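You operate a simulated robot arm through the tools that you are given. There is no shell and no other tool.

Carry out the task below with a simulated robot arm. There is one attempt and no reset: what you move stays moved.

Task
The rolls are clear: free the emergency stop, turn the screw's speed knob down to 20 and restart the rolls.
Fine: rolls key off before the stop is freed; pendant reset key once; leave the rolls running.

It is judged by the outcome, as a careful person would: the job done as asked, and still so three seconds after it is handed in. It fails if anything else is knocked over, pushed out of place, dropped, spilled or broken.

Robot
A 6-joint arm with a two-finger parallel gripper, fixed in place. Base frame: the origin is at the foot of the arm, x ahead of it, y to its left, z up. Units: mm, rad, N and s.
With the tool pointing down near the work surface it reaches from about 300 to 660 mm from the base axis. Its first joint turns from -2.007 to 2.007 rad. Payload 3.43 kg.
Tool frame: the origin (TCP) lies between the finger pads and is the grasp point; the fingertips stand 34 mm ahead of it; z points along the fingers, y is the line along which they close. The gripper opens to 128 mm. The fingers are 24 mm wide and 12 mm thick; the gripper's body (48 by 130 mm) begins 96 mm behind the TCP.
Orientation is told as [roll, pitch, yaw] about the base's x, y, z axes, in that order, counted from this pose: with the fingers straight down and closing along the base's y, the tool's x points along the base's -x, its y along +y and its z along -z.

Tools
- The arm moves only by the tool step_arm. Its arguments are lists of equal length, an entry for each row: "dp": the shift along the base's x, y, z in mm, a list of three; "rot": the turn, a rotation vector about the base's x, y, z in rad, a list of three; "fingers": the finger opening in mm, from 0 to 128. In form: {"dp": [[dx, dy, dz], ...], "rot": [[ax, ay, az], ...], "fingers": [fingers, ...]}. A call has 1 to 20 rows; each row is the pose to reach, as a shift and turn from the pose commanded when the call began. Rows are played at 5 a second. More than 50 mm and 0.15 rad between two rows, or a gripper value outside its range, and nothing of the call is played. A pose out of reach is approached as far as the arm can. The call stops where the force on the tool passes 40 N (or 10 N more than at its start, if that is more) or the arm is blocked; 0.2 s more then pass. Each finger travels about 153 mm/s and halts on what it meets, pressing with about 43 N; the grip force reading is that of the motor and also rises with nothing between the fingers. The clock runs only during rows and for 0.2 s after the last one: add rows that repeat a pose to give the fingers time. It gives the time, the measured TCP pose, the force on the tool (base axes), the opening and the grip force at its end, in the units of the frame above (readings bear some noise), with the torque about the TCP (base axes, N m) and any sound that the robot's microphone picked up.
- Cameras (640 x 400 px; columns grow to the right, rows downward): "scene" is fixed at [402.3, 498.7, 1785.2]; the picture's right is [-1.00, 0.08, 0.00], its down [0.03, 0.36, -0.93] and it looks along [-0.07, -0.93, -0.36] (base axes); focal length 337 px, centre (320, 200). "wrist" rides on the gripper at [76, -11, -160] in the tool frame; the picture's right is [0.15, 0.99, 0.00], its down [-0.88, 0.13, -0.46] and it looks along [-0.45, 0.07, 0.89] (tool axes); focal length 234 px, centre (320, 200). There is no depth. A picture from a camera that has moved, and an enlarged one, comes with that camera's place and axes in the base frame and with its lens.
- grab_frame(camera): a new picture of that camera. No time passes.
- move_column(by): slides the trunk up (or, below 0, down) by that many mm; the arm rides with it, the base frame stays. It gives what a move gives, with no picture.
- inspect(camera, box): a new picture of the part [left, top, right, bottom] of that camera's present view, enlarged. No time passes.
- close_job(): hands the job in; it is judged then, once.

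Nothing tells you positions but the pictures and the camera data. Unless the task says otherwise, let go and move clear before handing in.

The tools are called after ">>>" as a command line: name --argument value ..., lists and objects as JSON in quotes. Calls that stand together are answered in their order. step_arm: Moves the arm, as the interface text tells. Its arguments: {"type":"object","properties":{"dp":{"type":"array","items":{"type":"array","items":{"type":"number"}}},"rot":{"type":"array","items":{"type":"array","items":{"type":"number"}}},"fingers":{"type":"array","items":{"type":"number"}}},"required":["dp","rot","fingers"]} The other tools are called the same way: move_column (by) slides the trunk up or down; grab_frame (camera) takes a picture; inspect (camera, box) takes an enlarged picture of a part of a camera's view; close_job () hands the job in.

At the start:

```text
time_s: 0.0
eef_pos: [175.4, -251.2, 1434.8]
tcp_rot: [0.002, -0.001, 0.0]
contact_force: [-0.2, 0.5, 0.4]
wrist_torque: [-0.01, 0.01, 0.0]
finger_gap: 128.2
grip_force: 0.1
trunk travel left (down, up): [-925.0, 65.0]
```

scene: 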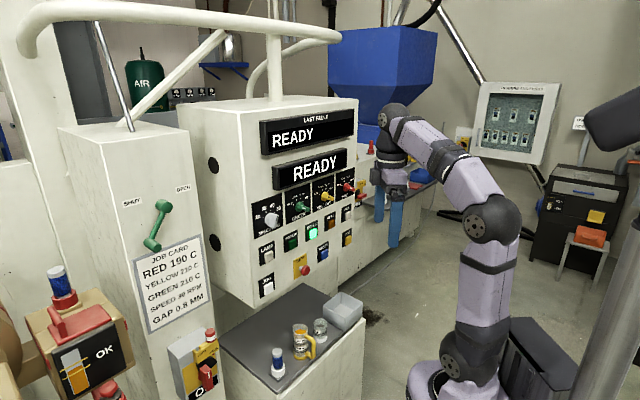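
wrist: 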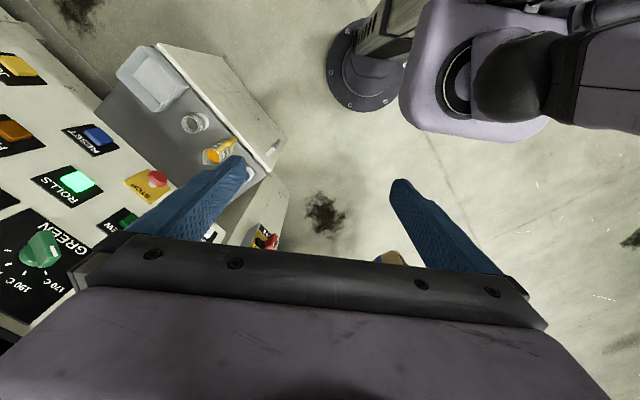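

I see a control panel with knobs, keys and displays, a job card, a desk with small items, and a pendant-like box at lower left. First I'll take enlarged pictures to read the labels.

>>> inspect --camera "scene" --box '[240, 160, 370, 300]'

>>> inspect --camera "scene" --box '[0, 250, 240, 400]'

>>> inspect --camera "scene" --box '[240, 90, 370, 200]'

>>> inspect --camera "scene" --box '[110, 170, 220, 340]'

>>> inspect --camera "wrist" --box '[0, 30, 300, 300]'

>>> inspect --camera "scene" --box '[340, 70, 640, 260]'

```text
2.86 times, centred on (305, 230) of scene
camera zoom: at [402.3, 498.7, 1785.2], right [-1.0, 0.08, 0.0], down [0.03, 0.36, -0.93], along [-0.07, -0.93, -0.36], focal length 964 px, centre (363, 114)
```

zoom: 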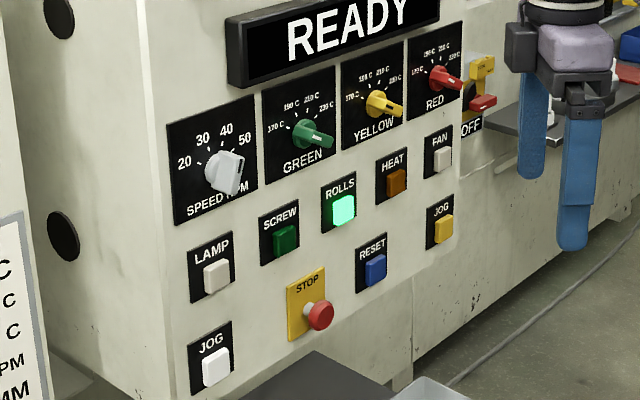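

```text
2.67 times, centred on (120, 325) of scene
camera zoom: at [402.3, 498.7, 1785.2], right [-1.0, 0.08, 0.0], down [0.03, 0.36, -0.93], along [-0.07, -0.93, -0.36], focal length 900 px, centre (853, -133)
```

zoom: 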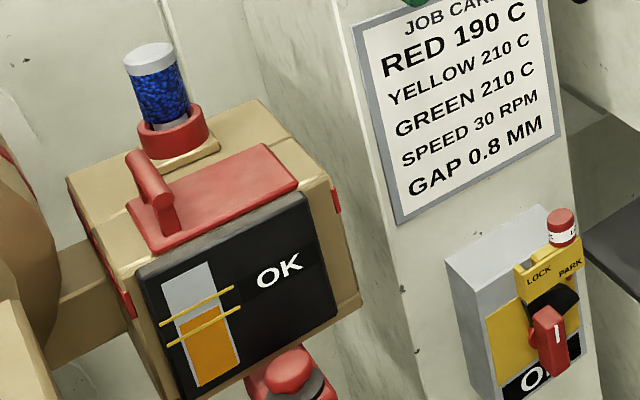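

```text
3.64 times, centred on (305, 145) of scene
camera zoom: at [402.3, 498.7, 1785.2], right [-1.0, 0.08, 0.0], down [0.03, 0.36, -0.93], along [-0.07, -0.93, -0.36], focal length 1227 px, centre (374, 400)
```

zoom: 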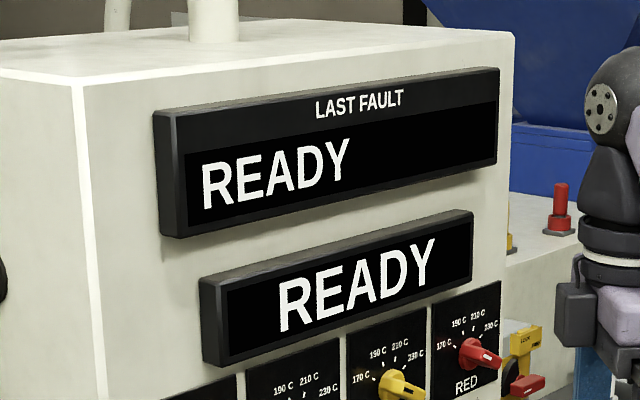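

```text
2.35 times, centred on (165, 255) of scene
camera zoom: at [402.3, 498.7, 1785.2], right [-1.0, 0.08, 0.0], down [0.03, 0.36, -0.93], along [-0.07, -0.93, -0.36], focal length 794 px, centre (685, 71)
```

zoom: 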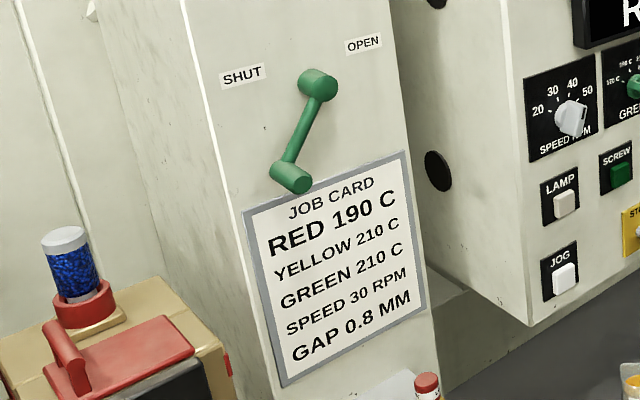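

```text
1.48 times, centred on (150, 165) of wrist
camera zoom: at [98.2, -264.9, 1595.3], right [-0.15, 0.99, 0.0], down [0.88, 0.13, 0.46], along [0.45, 0.07, -0.89], focal length 347 px, centre (572, 252)
```

zoom: 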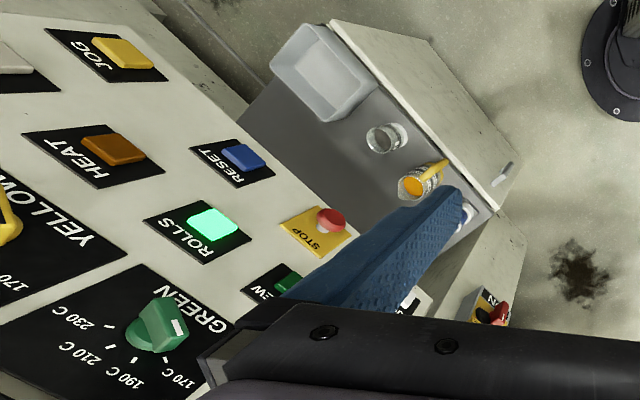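

```text
2.11 times, centred on (490, 165) of scene
camera zoom: at [402.3, 498.7, 1785.2], right [-1.0, 0.08, 0.0], down [0.03, 0.36, -0.93], along [-0.07, -0.93, -0.36], focal length 710 px, centre (-38, 274)
```

zoom: 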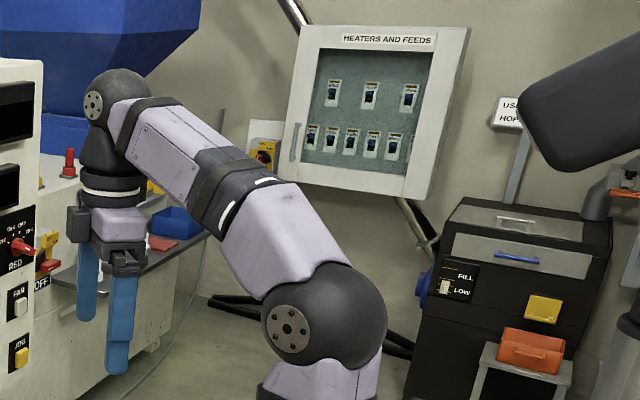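

The STOP mushroom, ROLLS (lit), RESET and SPEED are all on the hanging panel, which seems to face the robot at roughly (340, -700, 1050–1200). I'll turn the tool gradually towards the panel so the wrist camera can survey it before I touch anything.

>>> step_arm --dp '[[0, 0, 0], [0, 0, 0], [0, 0, 0], [0, 0, 0], [0, 0, 0]]' --rot '[[0, 0, -0.13], [0, 0, -0.26], [0, 0, -0.39], [0, 0, -0.52], [0, 0, -0.65]]' --fingers '[128, 128, 128, 128, 128]'

```text
time_s: 1.2
eef_pos: [174.5, -254.0, 1434.3]
tcp_rot: [0.002, 0.0, -0.653]
contact_force: [-0.9, 0.8, 0.9]
wrist_torque: [-0.03, 0.01, 0.0]
finger_gap: 127.8
grip_force: 0.0
trunk travel left (down, up): [-925.0, 65.0]
```

The yaw went fine. Next I pitch the tool up towards the panel while shifting forward a little.

>>> step_arm --dp '[[8, -15, -10], [16, -30, -20], [24, -45, -30], [32, -60, -40], [40, -75, -50], [48, -90, -60], [56, -105, -70], [60, -115, -80]]' --rot '[[-0.0847, -0.1114, 0], [-0.1694, -0.2229, 0], [-0.2541, -0.3343, 0], [-0.3388, -0.4458, 0], [-0.4235, -0.5572, 0], [-0.5082, -0.6686, 0], [-0.5929, -0.7801, 0], [-0.6776, -0.8915, 0]]' --fingers '[128, 128, 128, 128, 128, 128, 128, 128]'

>>> grab_frame --camera "wrist"

>>> grab_frame --camera "scene"

```text
time_s: 3.0
eef_pos: [234.3, -374.2, 1351.6]
tcp_rot: [0.0, -1.12, -0.652]
contact_force: [-0.7, 0.1, 0.2]
wrist_torque: [-0.01, -0.01, -0.02]
finger_gap: 128.1
grip_force: 0.0
out of reach, approached as far as the arm can: row 4, 5, 6, 7, 8
trunk travel left (down, up): [-925.0, 65.0]
```

```text
taken
camera wrist: at [86.0, -277.9, 1354.1], right [0.55, 0.83, -0.13], down [0.06, 0.12, 0.99], along [0.83, -0.55, 0.02], focal length 234 px, centre (320, 200)
```

wrist: 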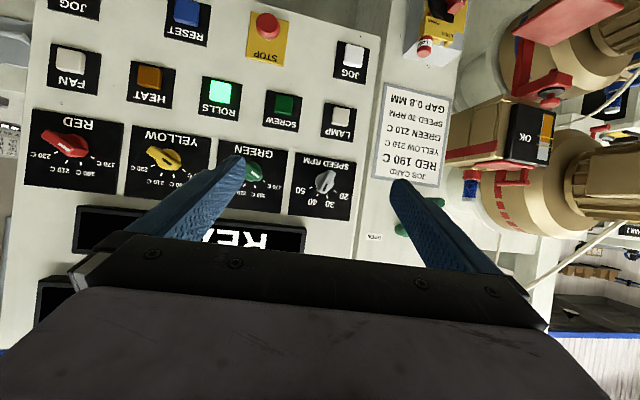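

```text
taken
```

scene: 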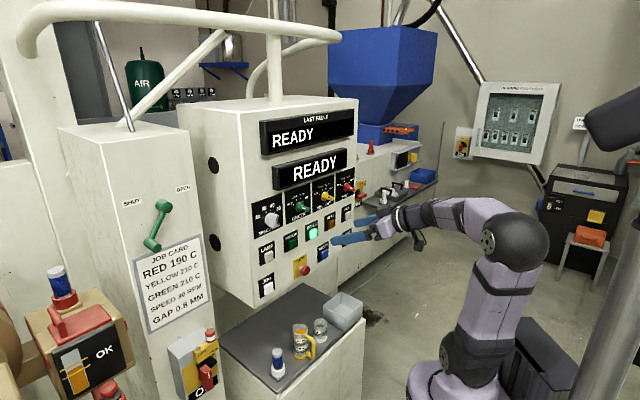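

The panel is now in view (upside down in the wrist picture), with STOP, RESET, ROLLS and SPEED all visible. I'll enlarge these areas to read the knob, the stop's state and its release marking.

>>> inspect --camera "wrist" --box '[200, 0, 400, 130]'

>>> inspect --camera "wrist" --box '[260, 90, 400, 230]'

>>> inspect --camera "wrist" --box '[20, 0, 220, 130]'

>>> inspect --camera "scene" --box '[285, 245, 325, 285]'

>>> inspect --camera "scene" --box '[245, 190, 315, 300]'

>>> inspect --camera "wrist" --box '[360, 0, 640, 180]'

```text
3.08 times, centred on (300, 65) of wrist
camera zoom: at [86.0, -277.9, 1354.1], right [0.55, 0.83, -0.13], down [0.06, 0.12, 0.99], along [0.83, -0.55, 0.02], focal length 720 px, centre (382, 615)
```

zoom: 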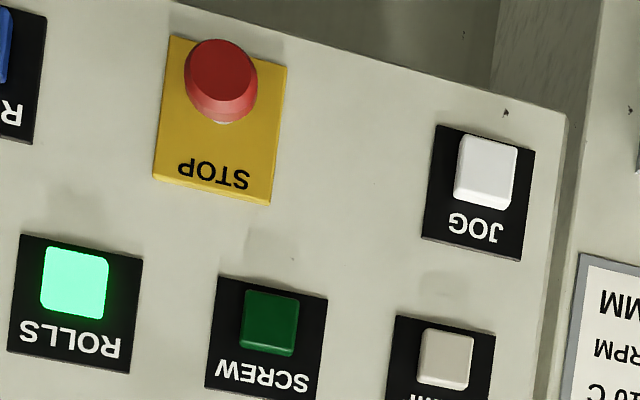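

```text
2.86 times, centred on (330, 160) of wrist
camera zoom: at [86.0, -277.9, 1354.1], right [0.55, 0.83, -0.13], down [0.06, 0.12, 0.99], along [0.83, -0.55, 0.02], focal length 669 px, centre (291, 314)
```

zoom: 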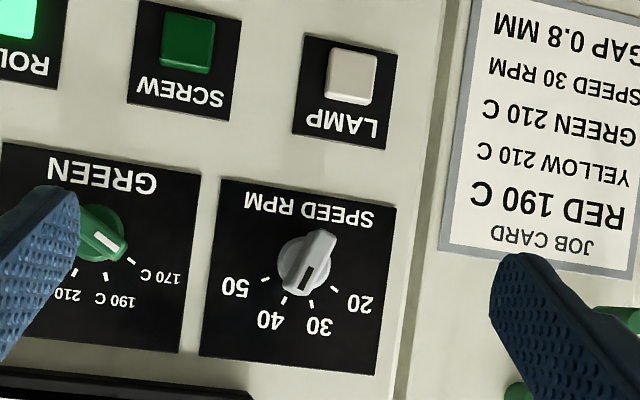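

```text
3.08 times, centred on (120, 65) of wrist
camera zoom: at [86.0, -277.9, 1354.1], right [0.55, 0.83, -0.13], down [0.06, 0.12, 0.99], along [0.83, -0.55, 0.02], focal length 720 px, centre (935, 615)
```

zoom: 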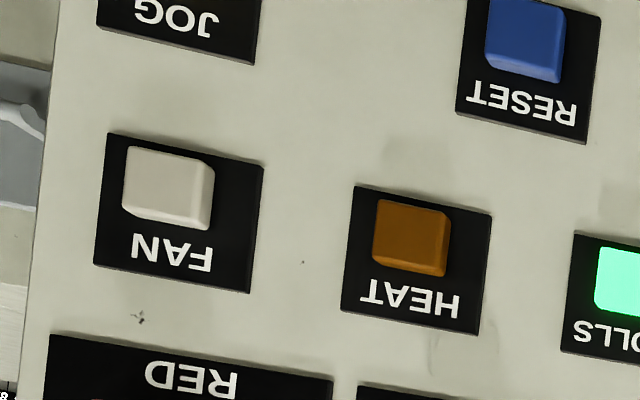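

```text
10.00 times, centred on (305, 265) of scene
camera zoom: at [402.3, 498.7, 1785.2], right [-1.0, 0.08, 0.0], down [0.03, 0.36, -0.93], along [-0.07, -0.93, -0.36], focal length 3373 px, centre (470, -450)
```

zoom: 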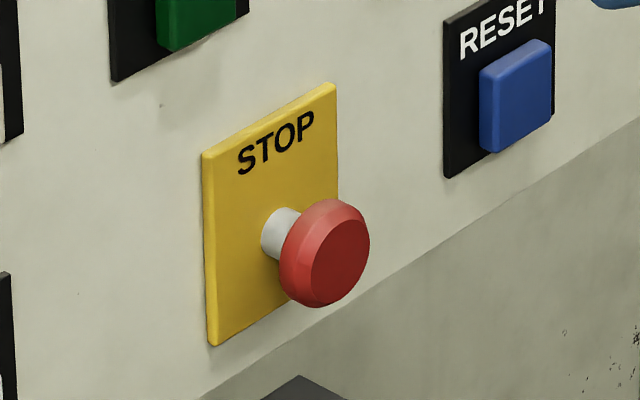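

```text
3.64 times, centred on (280, 245) of scene
camera zoom: at [402.3, 498.7, 1785.2], right [-1.0, 0.08, 0.0], down [0.03, 0.36, -0.93], along [-0.07, -0.93, -0.36], focal length 1227 px, centre (466, 36)
```

zoom: 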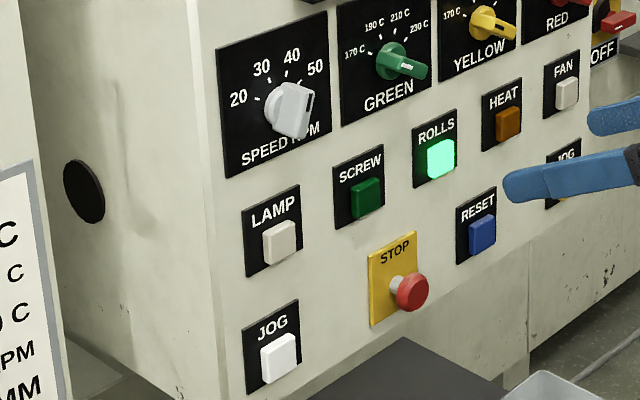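

```text
2.22 times, centred on (500, 90) of wrist
camera zoom: at [86.0, -277.9, 1354.1], right [0.55, 0.83, -0.13], down [0.06, 0.12, 0.99], along [0.83, -0.55, 0.02], focal length 520 px, centre (-80, 444)
```

zoom: 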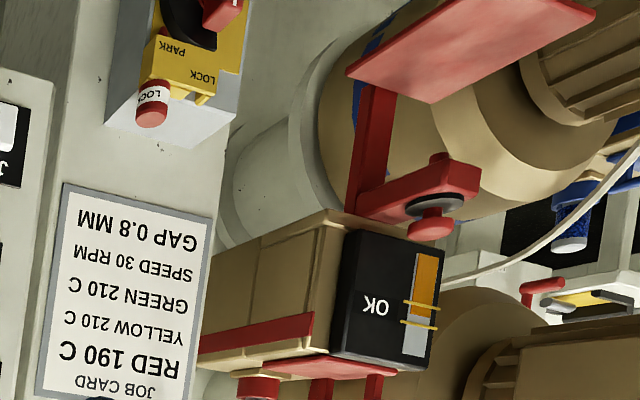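

The panel's STOP shows a white stem and may not be the pressed one, so I need to find every stop and key before acting. I'll enlarge the rest of the scene.

>>> inspect --camera "scene" --box '[0, 40, 260, 200]'

>>> inspect --camera "scene" --box '[340, 120, 480, 240]'

>>> inspect --camera "scene" --box '[520, 80, 640, 280]'

>>> inspect --camera "scene" --box '[460, 70, 580, 170]'

>>> inspect --camera "scene" --box '[160, 270, 380, 400]'

>>> inspect --camera "scene" --box '[0, 250, 140, 400]'

```text
2.46 times, centred on (130, 120) of scene
camera zoom: at [402.3, 498.7, 1785.2], right [-1.0, 0.08, 0.0], down [0.03, 0.36, -0.93], along [-0.07, -0.93, -0.36], focal length 830 px, centre (788, 397)
```

zoom: 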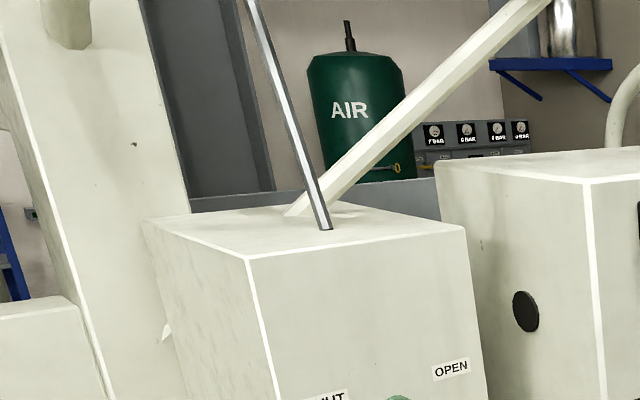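

```text
3.33 times, centred on (410, 180) of scene
camera zoom: at [402.3, 498.7, 1785.2], right [-1.0, 0.08, 0.0], down [0.03, 0.36, -0.93], along [-0.07, -0.93, -0.36], focal length 1124 px, centre (20, 267)
```

zoom: 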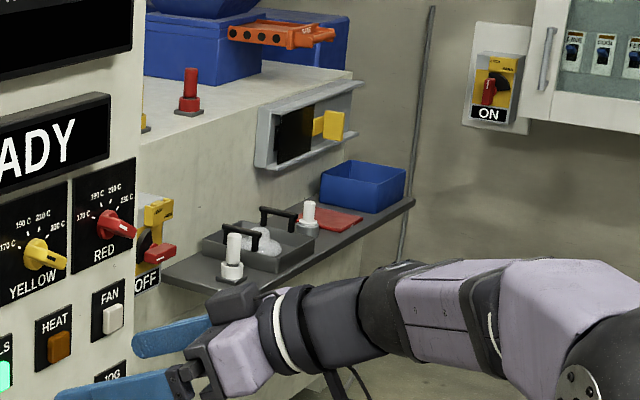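

```text
2.00 times, centred on (580, 180) of scene
camera zoom: at [402.3, 498.7, 1785.2], right [-1.0, 0.08, 0.0], down [0.03, 0.36, -0.93], along [-0.07, -0.93, -0.36], focal length 675 px, centre (-200, 240)
```

zoom: 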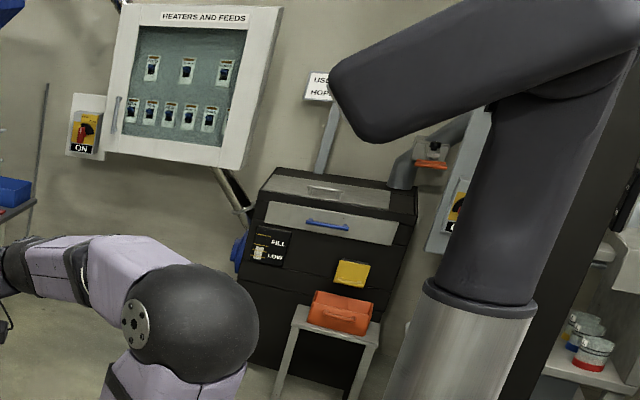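

```text
4.00 times, centred on (520, 120) of scene
camera zoom: at [402.3, 498.7, 1785.2], right [-1.0, 0.08, 0.0], down [0.03, 0.36, -0.93], along [-0.07, -0.93, -0.36], focal length 1349 px, centre (-480, 520)
```

zoom: 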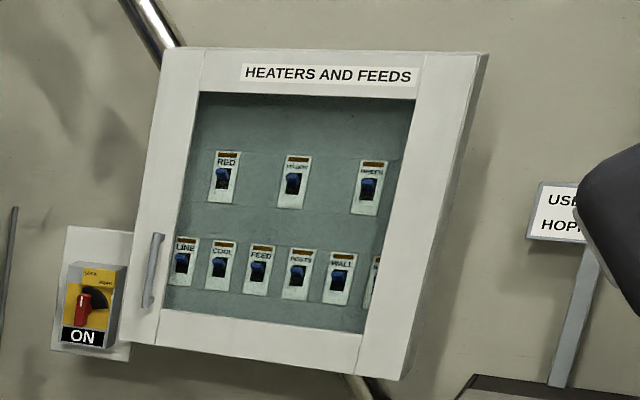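

```text
2.91 times, centred on (270, 335) of scene
camera zoom: at [402.3, 498.7, 1785.2], right [-1.0, 0.08, 0.0], down [0.03, 0.36, -0.93], along [-0.07, -0.93, -0.36], focal length 981 px, centre (466, -193)
```

zoom: 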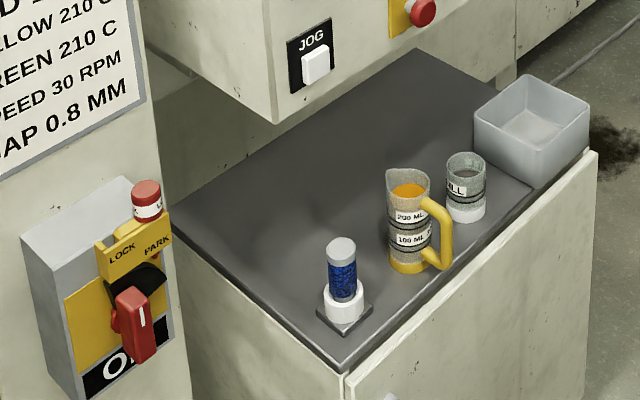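

```text
2.67 times, centred on (70, 325) of scene
camera zoom: at [402.3, 498.7, 1785.2], right [-1.0, 0.08, 0.0], down [0.03, 0.36, -0.93], along [-0.07, -0.93, -0.36], focal length 900 px, centre (987, -133)
```

zoom: 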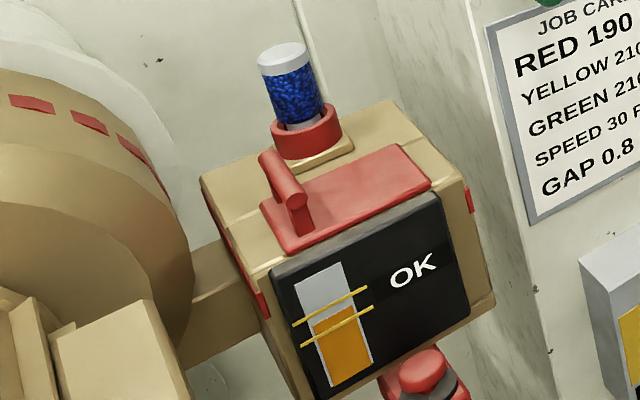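

Everything around the panel is read; the area on the robot's left and ahead hasn't been seen by any camera. I'll swing the arm round, keeping well away from everything, to look for the rolls and any other stop or pendant.

>>> step_arm --dp '[[40, 32, 0], [76, 68, 0], [109, 108, 0], [138, 151, 0], [161, 197, 0], [180, 245, 0], [193, 294, 0], [201, 344, 0]]' --rot '[[0, 0, 0.11], [0, 0, 0.22], [0, 0, 0.33], [0, 0, 0.44], [0, 0, 0.55], [0, 0, 0.66], [0, 0, 0.77], [0, 0, 0.88]]' --fingers '[128, 128, 128, 128, 128, 128, 128, 128]'

>>> grab_frame --camera "wrist"

```text
refused: row 1 steps farther than a row can; nothing moved
```

```text
taken
camera wrist: at [86.0, -277.9, 1354.1], right [0.55, 0.83, -0.13], down [0.06, 0.12, 0.99], along [0.83, -0.55, 0.02], focal length 234 px, centre (320, 200)
```

wrist: 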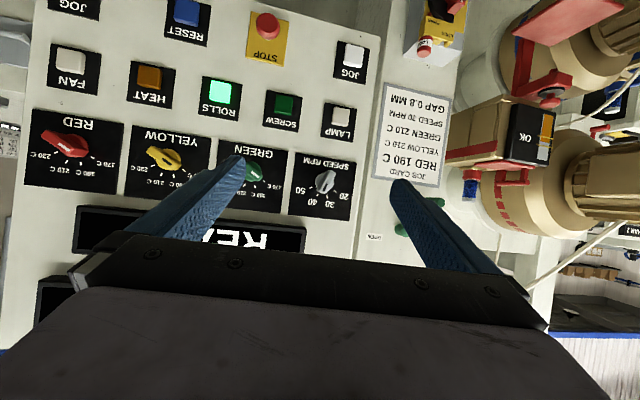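

That step was just over the per-row limit; nothing moved. I'll repeat the survey swing with smaller steps.

>>> step_arm --dp '[[32.5, 22.7, 0], [63, 48, 0], [91, 76, 0], [116.5, 106.5, 0], [139, 139, 0], [159, 173.5, 0], [175, 209.7, 0], [188.5, 247, 0], [198, 285.5, 0], [204, 324.7, 0]]' --rot '[[0, 0, 0.09], [0, 0, 0.18], [0, 0, 0.27], [0, 0, 0.36], [0, 0, 0.45], [0, 0, 0.54], [0, 0, 0.63], [0, 0, 0.72], [0, 0, 0.81], [0, 0, 0.9]]' --fingers '[128, 128, 128, 128, 128, 128, 128, 128, 128, 128]'

>>> grab_frame --camera "wrist"

```text
time_s: 5.2
eef_pos: [475.8, -72.7, 1341.5]
tcp_rot: [0.0, -1.121, 0.252]
contact_force: [0.3, 0.3, 0.6]
wrist_torque: [-0.01, 0.01, -0.02]
finger_gap: 128.1
grip_force: 0.1
out of reach, approached as far as the arm can: row 1, 2, 3, 4, 5, 6, 7, 8, 9, 10
trunk travel left (down, up): [-925.0, 65.0]
```

```text
taken
camera wrist: at [306.1, -129.0, 1343.5], right [-0.31, 0.94, -0.13], down [-0.06, 0.12, 0.99], along [0.95, 0.31, 0.02], focal length 234 px, centre (320, 200)
```

wrist: 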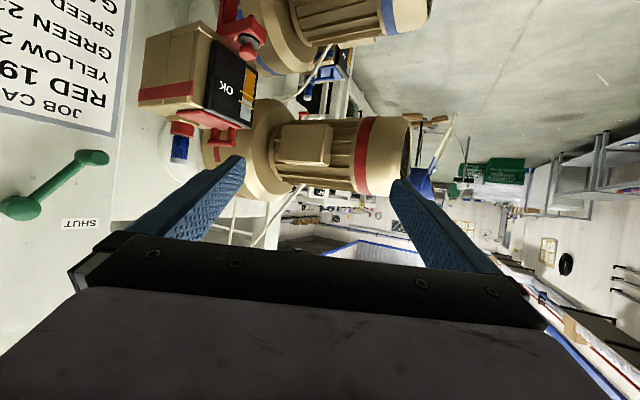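

Here I see the drive motors, the oil gauge box and the open hall beyond. I'll enlarge the interesting regions.

>>> inspect --camera "wrist" --box '[120, 0, 440, 200]'

>>> inspect --camera "wrist" --box '[400, 80, 640, 320]'

```text
2.00 times, centred on (280, 100) of wrist
camera zoom: at [306.1, -129.0, 1343.5], right [-0.31, 0.94, -0.13], down [-0.06, 0.12, 0.99], along [0.95, 0.31, 0.02], focal length 468 px, centre (400, 400)
```

zoom: 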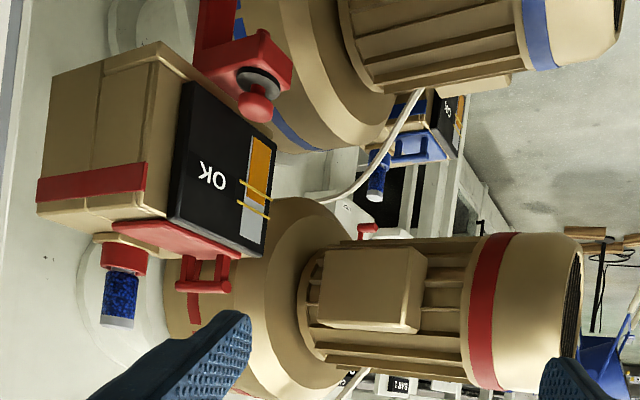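

```text
1.67 times, centred on (520, 200) of wrist
camera zoom: at [306.1, -129.0, 1343.5], right [-0.31, 0.94, -0.13], down [-0.06, 0.12, 0.99], along [0.95, 0.31, 0.02], focal length 390 px, centre (-13, 200)
```

zoom: 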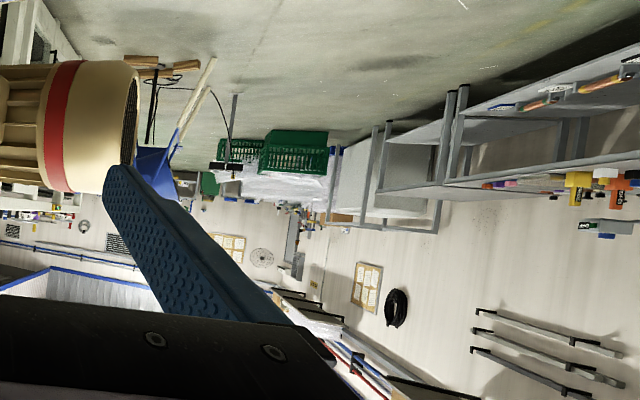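

Nothing like a stop here within reach. I'll keep surveying further to the left.

>>> step_arm --dp '[[3, 39, 0], [3, 79, 0], [-1, 119, 0], [-8, 158, 0], [-19, 196, 0], [-33, 233, 0], [-50, 269, 0], [-71, 303, 0], [-94, 336, 0], [-120, 366, 0]]' --rot '[[0, 0, 0.09], [0, 0, 0.18], [0, 0, 0.27], [0, 0, 0.36], [0, 0, 0.45], [0, 0, 0.54], [0, 0, 0.63], [0, 0, 0.72], [0, 0, 0.81], [0, 0, 0.9]]' --fingers '[128, 128, 128, 128, 128, 128, 128, 128, 128, 128]'

>>> grab_frame --camera "wrist"

>>> inspect --camera "scene" --box '[240, 90, 370, 300]'

```text
time_s: 7.4
eef_pos: [367.3, 293.0, 1335.8]
tcp_rot: [-0.001, -1.119, 1.154]
contact_force: [-0.1, 0.1, -1.0]
wrist_torque: [0.0, 0.0, 0.01]
finger_gap: 128.1
grip_force: 0.0
out of reach, approached as far as the arm can: row 2, 3, 4, 5, 6, 7, 8, 9, 10
trunk travel left (down, up): [-925.0, 65.0]
```

```text
taken
camera wrist: at [305.7, 126.5, 1338.5], right [-0.93, 0.34, -0.13], down [-0.13, 0.03, 0.99], along [0.34, 0.94, 0.02], focal length 234 px, centre (320, 200)
```

wrist: 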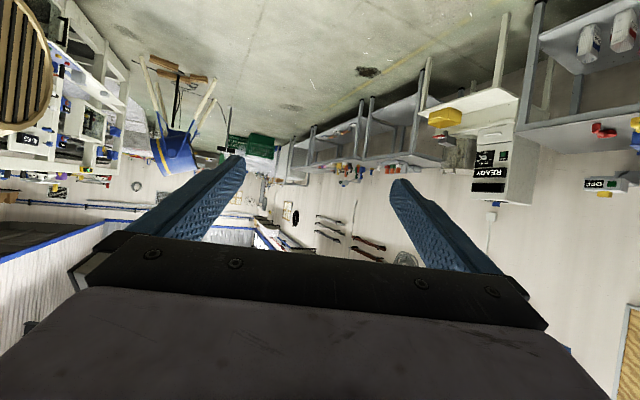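

```text
1.90 times, centred on (305, 195) of scene
camera zoom: at [402.3, 498.7, 1785.2], right [-1.0, 0.08, 0.0], down [0.03, 0.36, -0.93], along [-0.07, -0.93, -0.36], focal length 642 px, centre (349, 210)
```

zoom: 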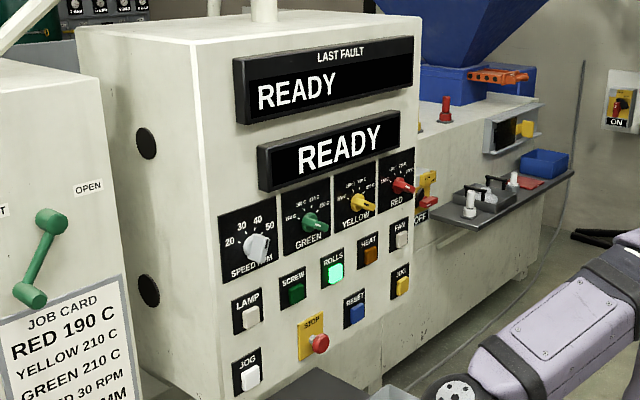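

The panel's STOP is the only one within reach, so it's the one to free; from two views I place ROLLS at about (340, -702, 1181), STOP (374, -636, 1053), RESET (290, -759, 1051) and the SPEED knob (487, -536, 1323), with the panel facing roughly (-0.72, 0.69, 0). I'll swing back in front of the panel with the fingers closed.

>>> step_arm --dp '[[25.0, -30.5, -5], [47.4, -63.5, -10], [67.1, -98.4, -15], [83.8, -135, -20], [97.5, -173.1, -25], [107.9, -212.3, -30], [115, -252.4, -35], [118.7, -293.2, -40], [119, -334.3, -45], [115.7, -375.4, -50], [109, -416.3, -55], [98.8, -456.6, -60], [85.2, -496.1, -65], [68.3, -534.5, -70], [48.1, -571.4, -75], [24.7, -606.6, -80], [-1.6, -639.9, -85], [-30.8, -670.9, -90], [-62.7, -699.6, -95], [-97, -725.5, -100]]' --rot '[[0, 0, -0.0958], [0, 0, -0.1916], [0, 0, -0.2874], [0, 0, -0.3832], [0, 0, -0.479], [0, 0, -0.5748], [0, 0, -0.6706], [0, 0, -0.7664], [0, 0, -0.8622], [0, 0, -0.958], [0, 0, -1.0538], [0, 0, -1.1496], [0, 0, -1.2454], [0, 0, -1.3412], [0, 0, -1.437], [0, 0, -1.5328], [0, 0, -1.6286], [0, 0, -1.7244], [0, 0, -1.8202], [0, 0, -1.915]]' --fingers '[110, 90, 70, 50, 30, 10, 0, 0, 0, 0, 0, 0, 0, 0, 0, 0, 0, 0, 0, 0]'

>>> grab_frame --camera "wrist"

```text
time_s: 11.6
eef_pos: [271.4, -432.4, 1234.9]
tcp_rot: [-0.001, -1.119, -0.763]
contact_force: [-1.2, 0.4, 0.5]
wrist_torque: [0.02, -0.02, 0.02]
finger_gap: 0.1
grip_force: 33.0
trunk travel left (down, up): [-925.0, 65.0]
```

```text
taken
camera wrist: at [135.1, -319.3, 1236.5], right [0.64, 0.76, -0.13], down [0.07, 0.11, 0.99], along [0.77, -0.64, 0.02], focal length 234 px, centre (320, 200)
```

wrist: 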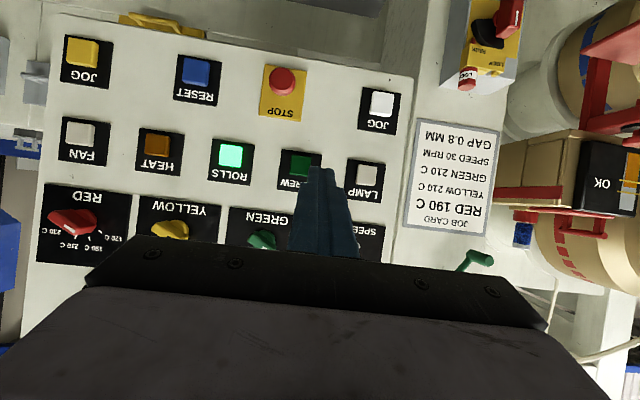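

I have a clear view of the panel. I'll bring the tool horizontal and line up 150 mm in front of the lit ROLLS key.

>>> step_arm --dp '[[-8, -33, -11], [-16, -66, -22], [-24, -99, -33], [-32, -132, -44], [-40, -166, -54]]' --rot '[[-0.062, -0.065, 0], [-0.124, -0.13, 0], [-0.187, -0.195, 0], [-0.249, -0.26, 0], [-0.311, -0.325, 0]]' --fingers '[0, 0, 0, 0, 0]'

>>> grab_frame --camera "wrist"

>>> grab_frame --camera "scene"

```text
time_s: 12.8
eef_pos: [228.9, -599.4, 1183.1]
tcp_rot: [0.783, -1.572, -1.548]
contact_force: [0.7, -0.2, -0.3]
wrist_torque: [0.0, -0.01, 0.07]
finger_gap: 0.0
grip_force: 32.9
trunk travel left (down, up): [-925.0, 65.0]
```

```text
taken
camera wrist: at [105.8, -498.2, 1107.2], right [0.69, 0.71, -0.15], down [-0.24, 0.41, 0.88], along [0.69, -0.57, 0.45], focal length 234 px, centre (320, 200)
```

wrist: 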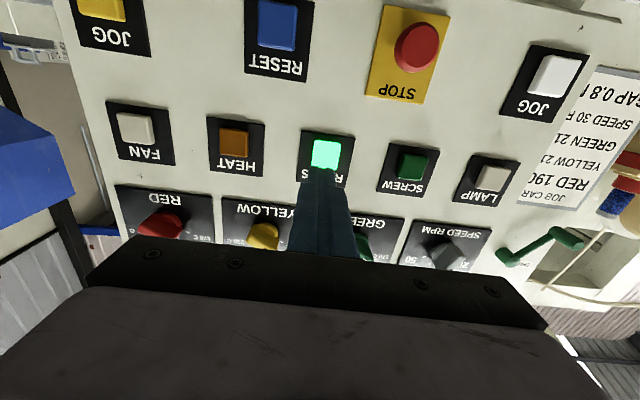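

```text
taken
```

scene: 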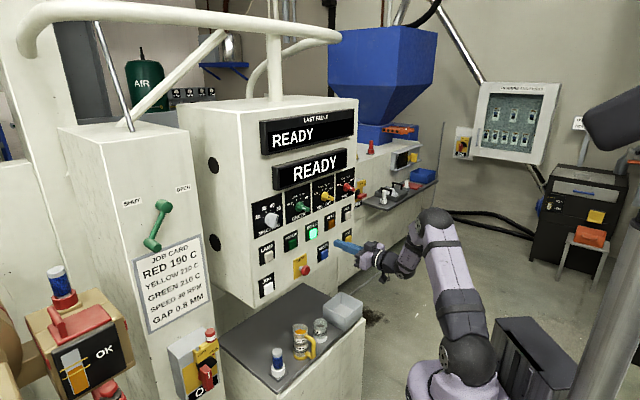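

The closed fingertips point just below and slightly right of the ROLLS key. I'll correct by about 11 mm up and 9 mm sideways and move 95 mm forward, stopping about 20 mm short of the key.

>>> step_arm --dp '[[20, -10, 11], [40, -29, 11], [60, -47, 11], [74.5, -59.5, 11]]' --rot '[[0, 0, 0], [0, 0, 0], [0, 0, 0], [0, 0, 0]]' --fingers '[0, 0, 0, 0]'

>>> inspect --camera "wrist" --box '[200, 60, 440, 240]'

>>> inspect --camera "scene" --box '[270, 200, 370, 280]'

```text
time_s: 13.8
eef_pos: [306.9, -656.6, 1193.0]
tcp_rot: [0.222, -1.57, -0.987]
contact_force: [0.1, 0.5, -1.4]
wrist_torque: [0.03, 0.0, 0.02]
finger_gap: 0.0
grip_force: 33.0
trunk travel left (down, up): [-925.0, 65.0]
```

```text
2.22 times, centred on (320, 150) of wrist
camera zoom: at [182.7, -555.5, 1118.0], right [0.68, 0.71, -0.15], down [-0.24, 0.41, 0.88], along [0.69, -0.57, 0.45], focal length 520 px, centre (320, 311)
```

zoom: 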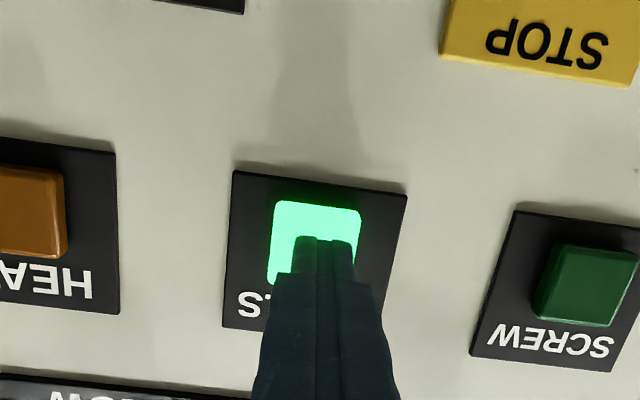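

```text
5.00 times, centred on (320, 240) of scene
camera zoom: at [402.3, 498.7, 1785.2], right [-1.0, 0.08, 0.0], down [0.03, 0.36, -0.93], along [-0.07, -0.93, -0.36], focal length 1687 px, centre (320, 0)
```

zoom: 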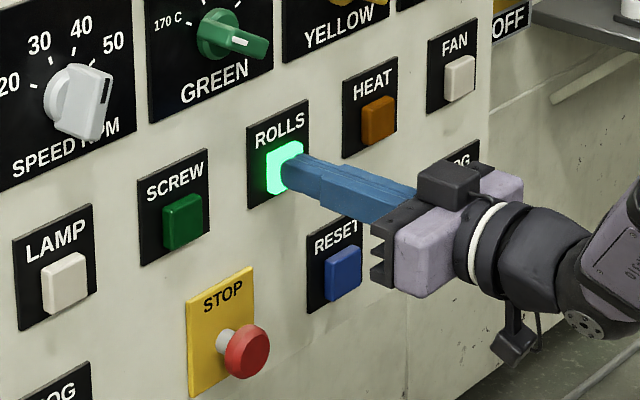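

The fingertips are centred on the ROLLS key with roughly 15–20 mm to go. I'll advance slowly until contact.

>>> step_arm --dp '[[3.6, -3.5, 0], [7.2, -6.9, 0], [10.1, -9.7, 0]]' --rot '[[0, 0, 0], [0, 0, 0], [0, 0, 0]]' --fingers '[0, 0, 0]'

>>> inspect --camera "scene" --box '[290, 210, 350, 260]'

```text
time_s: 14.6
eef_pos: [311.9, -661.3, 1193.0]
tcp_rot: [0.522, -1.568, -1.289]
contact_force: [-21.3, 26.6, -6.6]
wrist_torque: [-0.07, 0.31, 0.09]
finger_gap: 0.2
grip_force: 33.4
trunk travel left (down, up): [-925.0, 65.0]
heard: click
```

```text
8.00 times, centred on (320, 235) of scene
camera zoom: at [402.3, 498.7, 1785.2], right [-1.0, 0.08, 0.0], down [0.03, 0.36, -0.93], along [-0.07, -0.93, -0.36], focal length 2699 px, centre (320, -80)
```

zoom: 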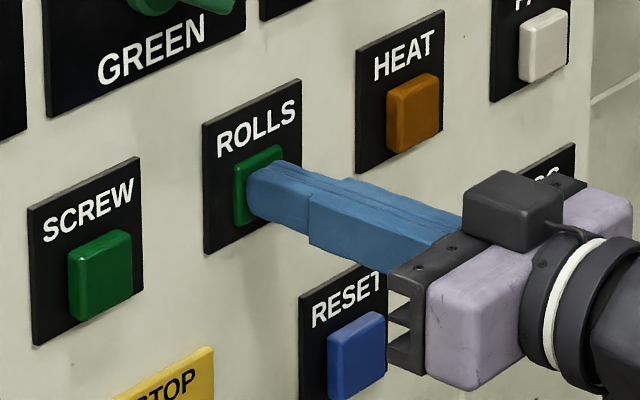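

A click was heard and the ROLLS light went out: the rolls key is off. I'll back off and check that it stays off.

>>> step_arm --dp '[[-14.4, 13.8, 0], [-36, 34.6, 0], [-62, 60, 0]]' --rot '[[0, 0, 0], [0, 0, 0], [0, 0, 0]]' --fingers '[0, 0, 0]'

>>> grab_frame --camera "wrist"

>>> inspect --camera "scene" --box '[240, 90, 370, 300]'

```text
time_s: 15.4
eef_pos: [254.5, -604.7, 1192.7]
tcp_rot: [-2.292, -1.57, 1.527]
contact_force: [0.6, -0.3, 0.1]
wrist_torque: [-0.03, -0.01, 0.03]
finger_gap: 0.1
grip_force: 33.1
trunk travel left (down, up): [-925.0, 65.0]
```

```text
taken
camera wrist: at [130.4, -504.3, 1117.4], right [0.68, 0.71, -0.15], down [-0.24, 0.41, 0.88], along [0.69, -0.57, 0.45], focal length 234 px, centre (320, 200)
```

wrist: 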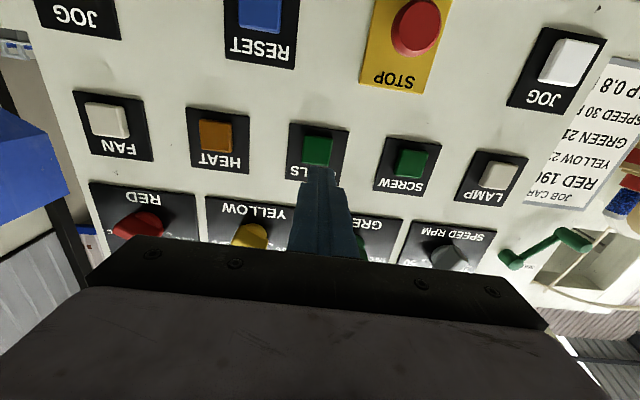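

```text
1.90 times, centred on (305, 195) of scene
camera zoom: at [402.3, 498.7, 1785.2], right [-1.0, 0.08, 0.0], down [0.03, 0.36, -0.93], along [-0.07, -0.93, -0.36], focal length 642 px, centre (349, 210)
```

zoom: 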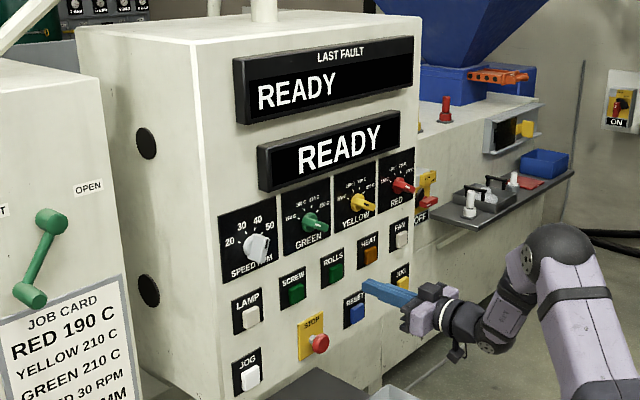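

The rolls key stays off. Next is the STOP mushroom, which I now place near (358, -618, 1068); I'll move to about 90 mm in front of it with fingers opened to 70 mm and look closely.

>>> step_arm --dp '[[4, 18, -31], [7, 36, -62], [10, 54, -93], [14, 72, -124], [14, 72, -124]]' --rot '[[0, 0, 0], [0, 0, 0], [0, 0, 0], [0, 0, 0], [0, 0, 0]]' --fingers '[20, 40, 60, 70, 70]'

>>> grab_frame --camera "wrist"

>>> inspect --camera "scene" --box '[270, 220, 370, 300]'

```text
time_s: 16.6
eef_pos: [267.8, -536.2, 1069.3]
tcp_rot: [1.236, -1.564, -1.997]
contact_force: [-0.4, -0.5, 0.4]
wrist_torque: [-0.05, 0.01, 0.03]
finger_gap: 69.9
grip_force: 0.0
out of reach, approached as far as the arm can: row 4, 5
trunk travel left (down, up): [-925.0, 65.0]
```

```text
taken
camera wrist: at [145.0, -436.4, 994.6], right [0.68, 0.72, -0.14], down [-0.24, 0.4, 0.88], along [0.69, -0.57, 0.45], focal length 234 px, centre (320, 200)
```

wrist: 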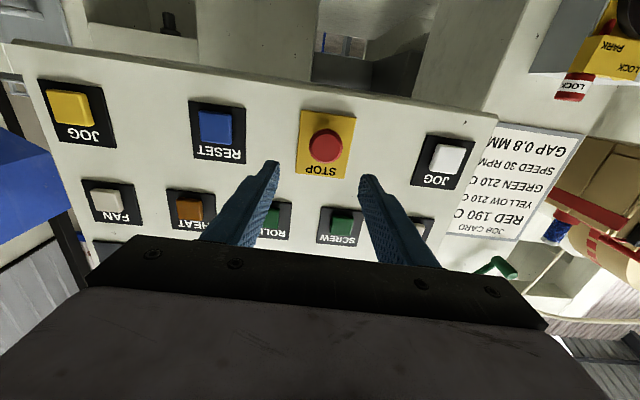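

```text
5.00 times, centred on (320, 260) of scene
camera zoom: at [402.3, 498.7, 1785.2], right [-1.0, 0.08, 0.0], down [0.03, 0.36, -0.93], along [-0.07, -0.93, -0.36], focal length 1687 px, centre (320, -100)
```

zoom: 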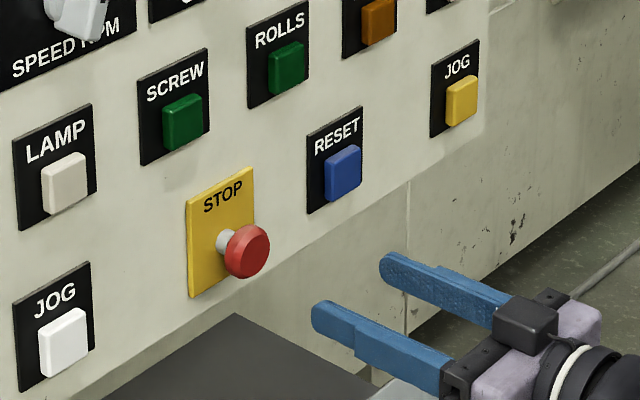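

The arm is near a joint limit at this height, so I'll raise the tool a little and lower the trunk to give it a more comfortable posture.

>>> step_arm --dp '[[-5, 5, 40], [-10, 10, 80], [-10, 10, 100]]' --rot '[[0, 0, 0], [0, 0, 0], [0, 0, 0]]' --fingers '[70, 70, 70]'

>>> move_column --by -150

>>> grab_frame --camera "wrist"

```text
time_s: 17.4
eef_pos: [257.5, -526.7, 1169.3]
tcp_rot: [0.325, -1.569, -1.09]
contact_force: [0.0, 0.9, -0.1]
wrist_torque: [-0.03, -0.01, 0.03]
finger_gap: 70.0
grip_force: 0.1
trunk travel left (down, up): [-925.0, 65.0]
```

```text
time_s: 19.1
eef_pos: [256.2, -527.6, 1020.1]
tcp_rot: [-0.014, -1.568, -0.753]
contact_force: [-0.4, -0.8, -0.3]
wrist_torque: [0.04, 0.02, 0.03]
finger_gap: 70.1
grip_force: 0.0
trunk travel left (down, up): [-775.0, 215.0]
```

```text
taken
camera wrist: at [134.0, -426.6, 944.6], right [0.68, 0.71, -0.15], down [-0.24, 0.41, 0.88], along [0.69, -0.57, 0.45], focal length 234 px, centre (320, 200)
```

wrist: 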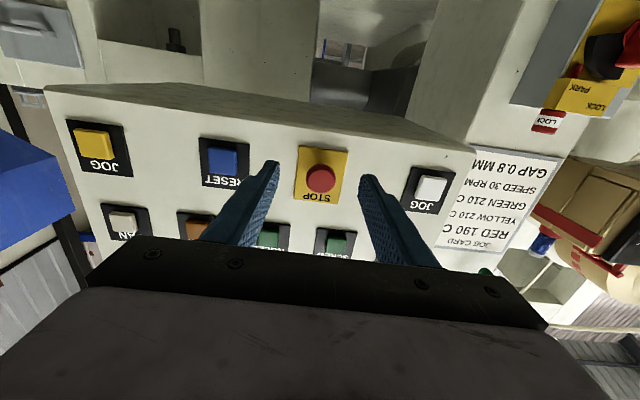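

From this view I put the mushroom's centre at about (360, -616, 1064). I'll centre on it and move to about 40 mm short to read its release markings.

>>> step_arm --dp '[[16, -4, 22], [32, -20, 44], [48.6, -35.9, 44], [48.6, -35.9, 44]]' --rot '[[0, 0, 0], [0, 0, 0], [0, 0, 0], [0, 0, 0]]' --fingers '[70, 70, 70, 70]'

>>> grab_frame --camera "wrist"

>>> inspect --camera "wrist" --box '[220, 80, 420, 220]'

>>> inspect --camera "scene" --box '[280, 240, 340, 290]'

```text
time_s: 20.1
eef_pos: [306.0, -565.3, 1064.0]
tcp_rot: [0.312, -1.567, -1.075]
contact_force: [0.1, 0.6, 0.3]
wrist_torque: [-0.02, -0.02, 0.02]
finger_gap: 70.0
grip_force: 0.1
trunk travel left (down, up): [-775.0, 215.0]
```

```text
taken
camera wrist: at [183.0, -463.9, 988.7], right [0.69, 0.71, -0.15], down [-0.24, 0.41, 0.88], along [0.69, -0.57, 0.45], focal length 234 px, centre (320, 200)
```

wrist: 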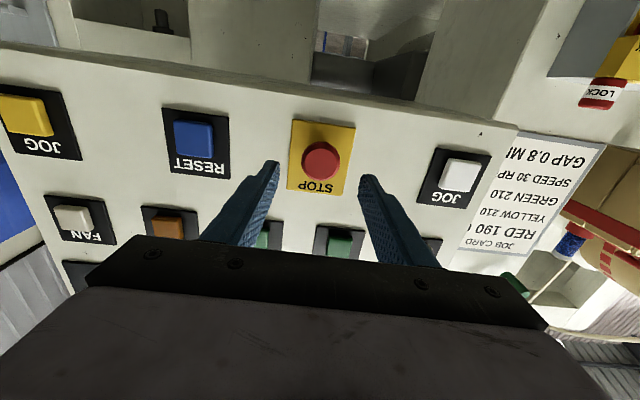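

```text
2.86 times, centred on (320, 150) of wrist
camera zoom: at [183.0, -463.9, 988.7], right [0.69, 0.71, -0.15], down [-0.24, 0.41, 0.88], along [0.69, -0.57, 0.45], focal length 669 px, centre (320, 343)
```

zoom: 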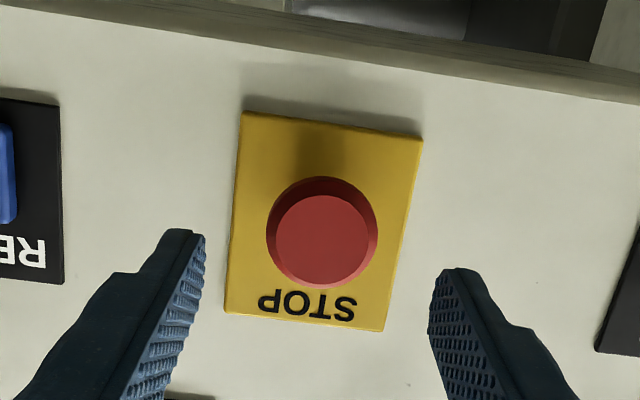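

```text
8.00 times, centred on (310, 265) of scene
camera zoom: at [402.3, 498.7, 1785.2], right [-1.0, 0.08, 0.0], down [0.03, 0.36, -0.93], along [-0.07, -0.93, -0.36], focal length 2699 px, centre (400, -320)
```

zoom: 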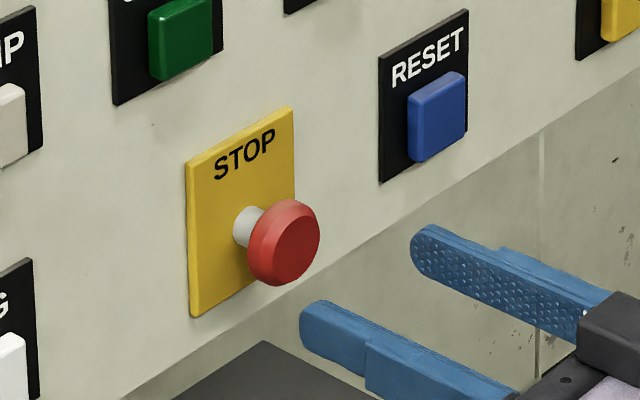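

The mushroom (about 43 mm across, no arrows) is centred between the open fingers. I'll advance 50 mm so the pads straddle its rim without touching it.

>>> step_arm --dp '[[8.5, -6, 0], [16, -13, 0], [23, -20, 0], [30, -27, 0], [37.1, -33.5, 0]]' --rot '[[0, 0, 0], [0, 0, 0], [0, 0, 0], [0, 0, 0], [0, 0, 0]]' --fingers '[70, 70, 70, 70, 70]'

>>> inspect --camera "wrist" --box '[220, 80, 420, 220]'

>>> inspect --camera "scene" --box '[280, 240, 340, 290]'

```text
time_s: 21.4
eef_pos: [344.0, -596.0, 1063.5]
tcp_rot: [0.27, -1.569, -1.037]
contact_force: [-0.2, 0.5, -0.4]
wrist_torque: [-0.02, 0.01, -0.01]
finger_gap: 70.1
grip_force: 0.1
trunk travel left (down, up): [-775.0, 215.0]
```

```text
2.86 times, centred on (320, 150) of wrist
camera zoom: at [220.2, -495.7, 988.5], right [0.68, 0.71, -0.15], down [-0.24, 0.41, 0.88], along [0.69, -0.57, 0.45], focal length 669 px, centre (320, 343)
```

zoom: 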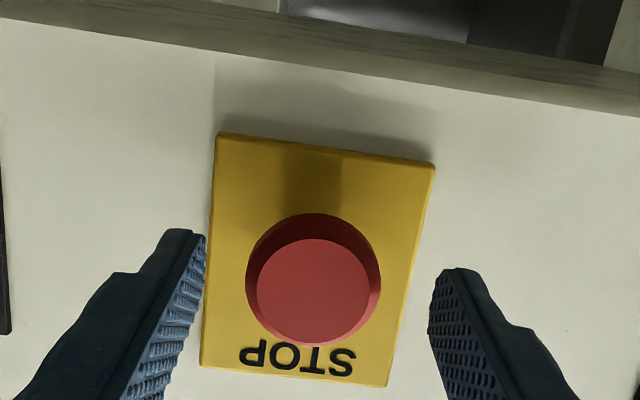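

```text
8.00 times, centred on (310, 265) of scene
camera zoom: at [402.3, 498.7, 1785.2], right [-1.0, 0.08, 0.0], down [0.03, 0.36, -0.93], along [-0.07, -0.93, -0.36], focal length 2699 px, centre (400, -320)
```

zoom: 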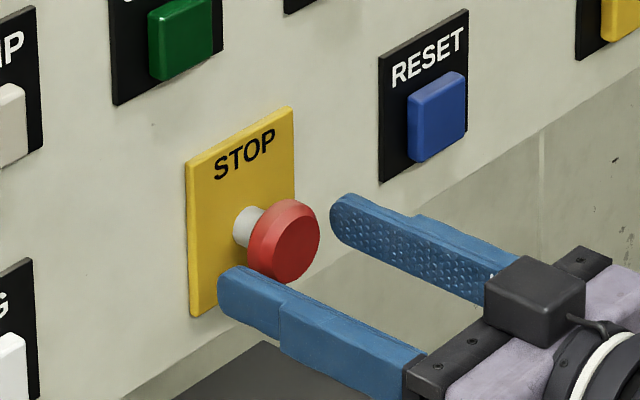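

The pads straddle the mushroom's front; I'll go 8 mm further so they cover the rim, then close gently on it.

>>> step_arm --dp '[[2, -3.5, 0], [5, -6.3, 0], [5, -6.3, 0], [5, -6.3, 0], [5, -6.3, 0], [5, -6.3, 0]]' --rot '[[0, 0, 0], [0, 0, 0], [0, 0, 0], [0, 0, 0], [0, 0, 0], [0, 0, 0]]' --fingers '[70, 70, 60, 50, 38, 38]'

>>> inspect --camera "wrist" --box '[220, 80, 420, 220]'

>>> inspect --camera "scene" --box '[280, 240, 340, 290]'

```text
time_s: 22.8
eef_pos: [349.5, -604.1, 1062.9]
tcp_rot: [0.484, -1.57, -1.247]
contact_force: [-0.8, -1.9, 0.9]
wrist_torque: [0.11, 0.11, -0.58]
finger_gap: 41.3
grip_force: 45.2
trunk travel left (down, up): [-775.0, 215.0]
```

```text
2.86 times, centred on (320, 150) of wrist
camera zoom: at [224.8, -502.4, 988.4], right [0.69, 0.71, -0.15], down [-0.24, 0.41, 0.88], along [0.69, -0.57, 0.45], focal length 669 px, centre (320, 343)
```

zoom: 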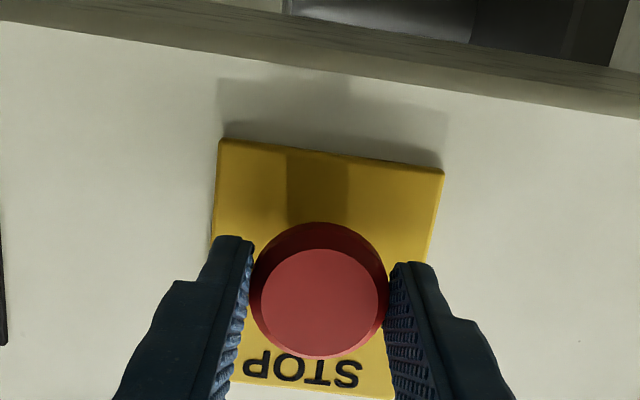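

```text
8.00 times, centred on (310, 265) of scene
camera zoom: at [402.3, 498.7, 1785.2], right [-1.0, 0.08, 0.0], down [0.03, 0.36, -0.93], along [-0.07, -0.93, -0.36], focal length 2699 px, centre (400, -320)
```

zoom: 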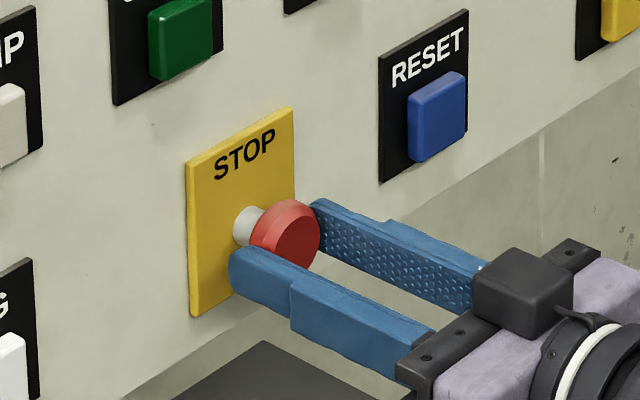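

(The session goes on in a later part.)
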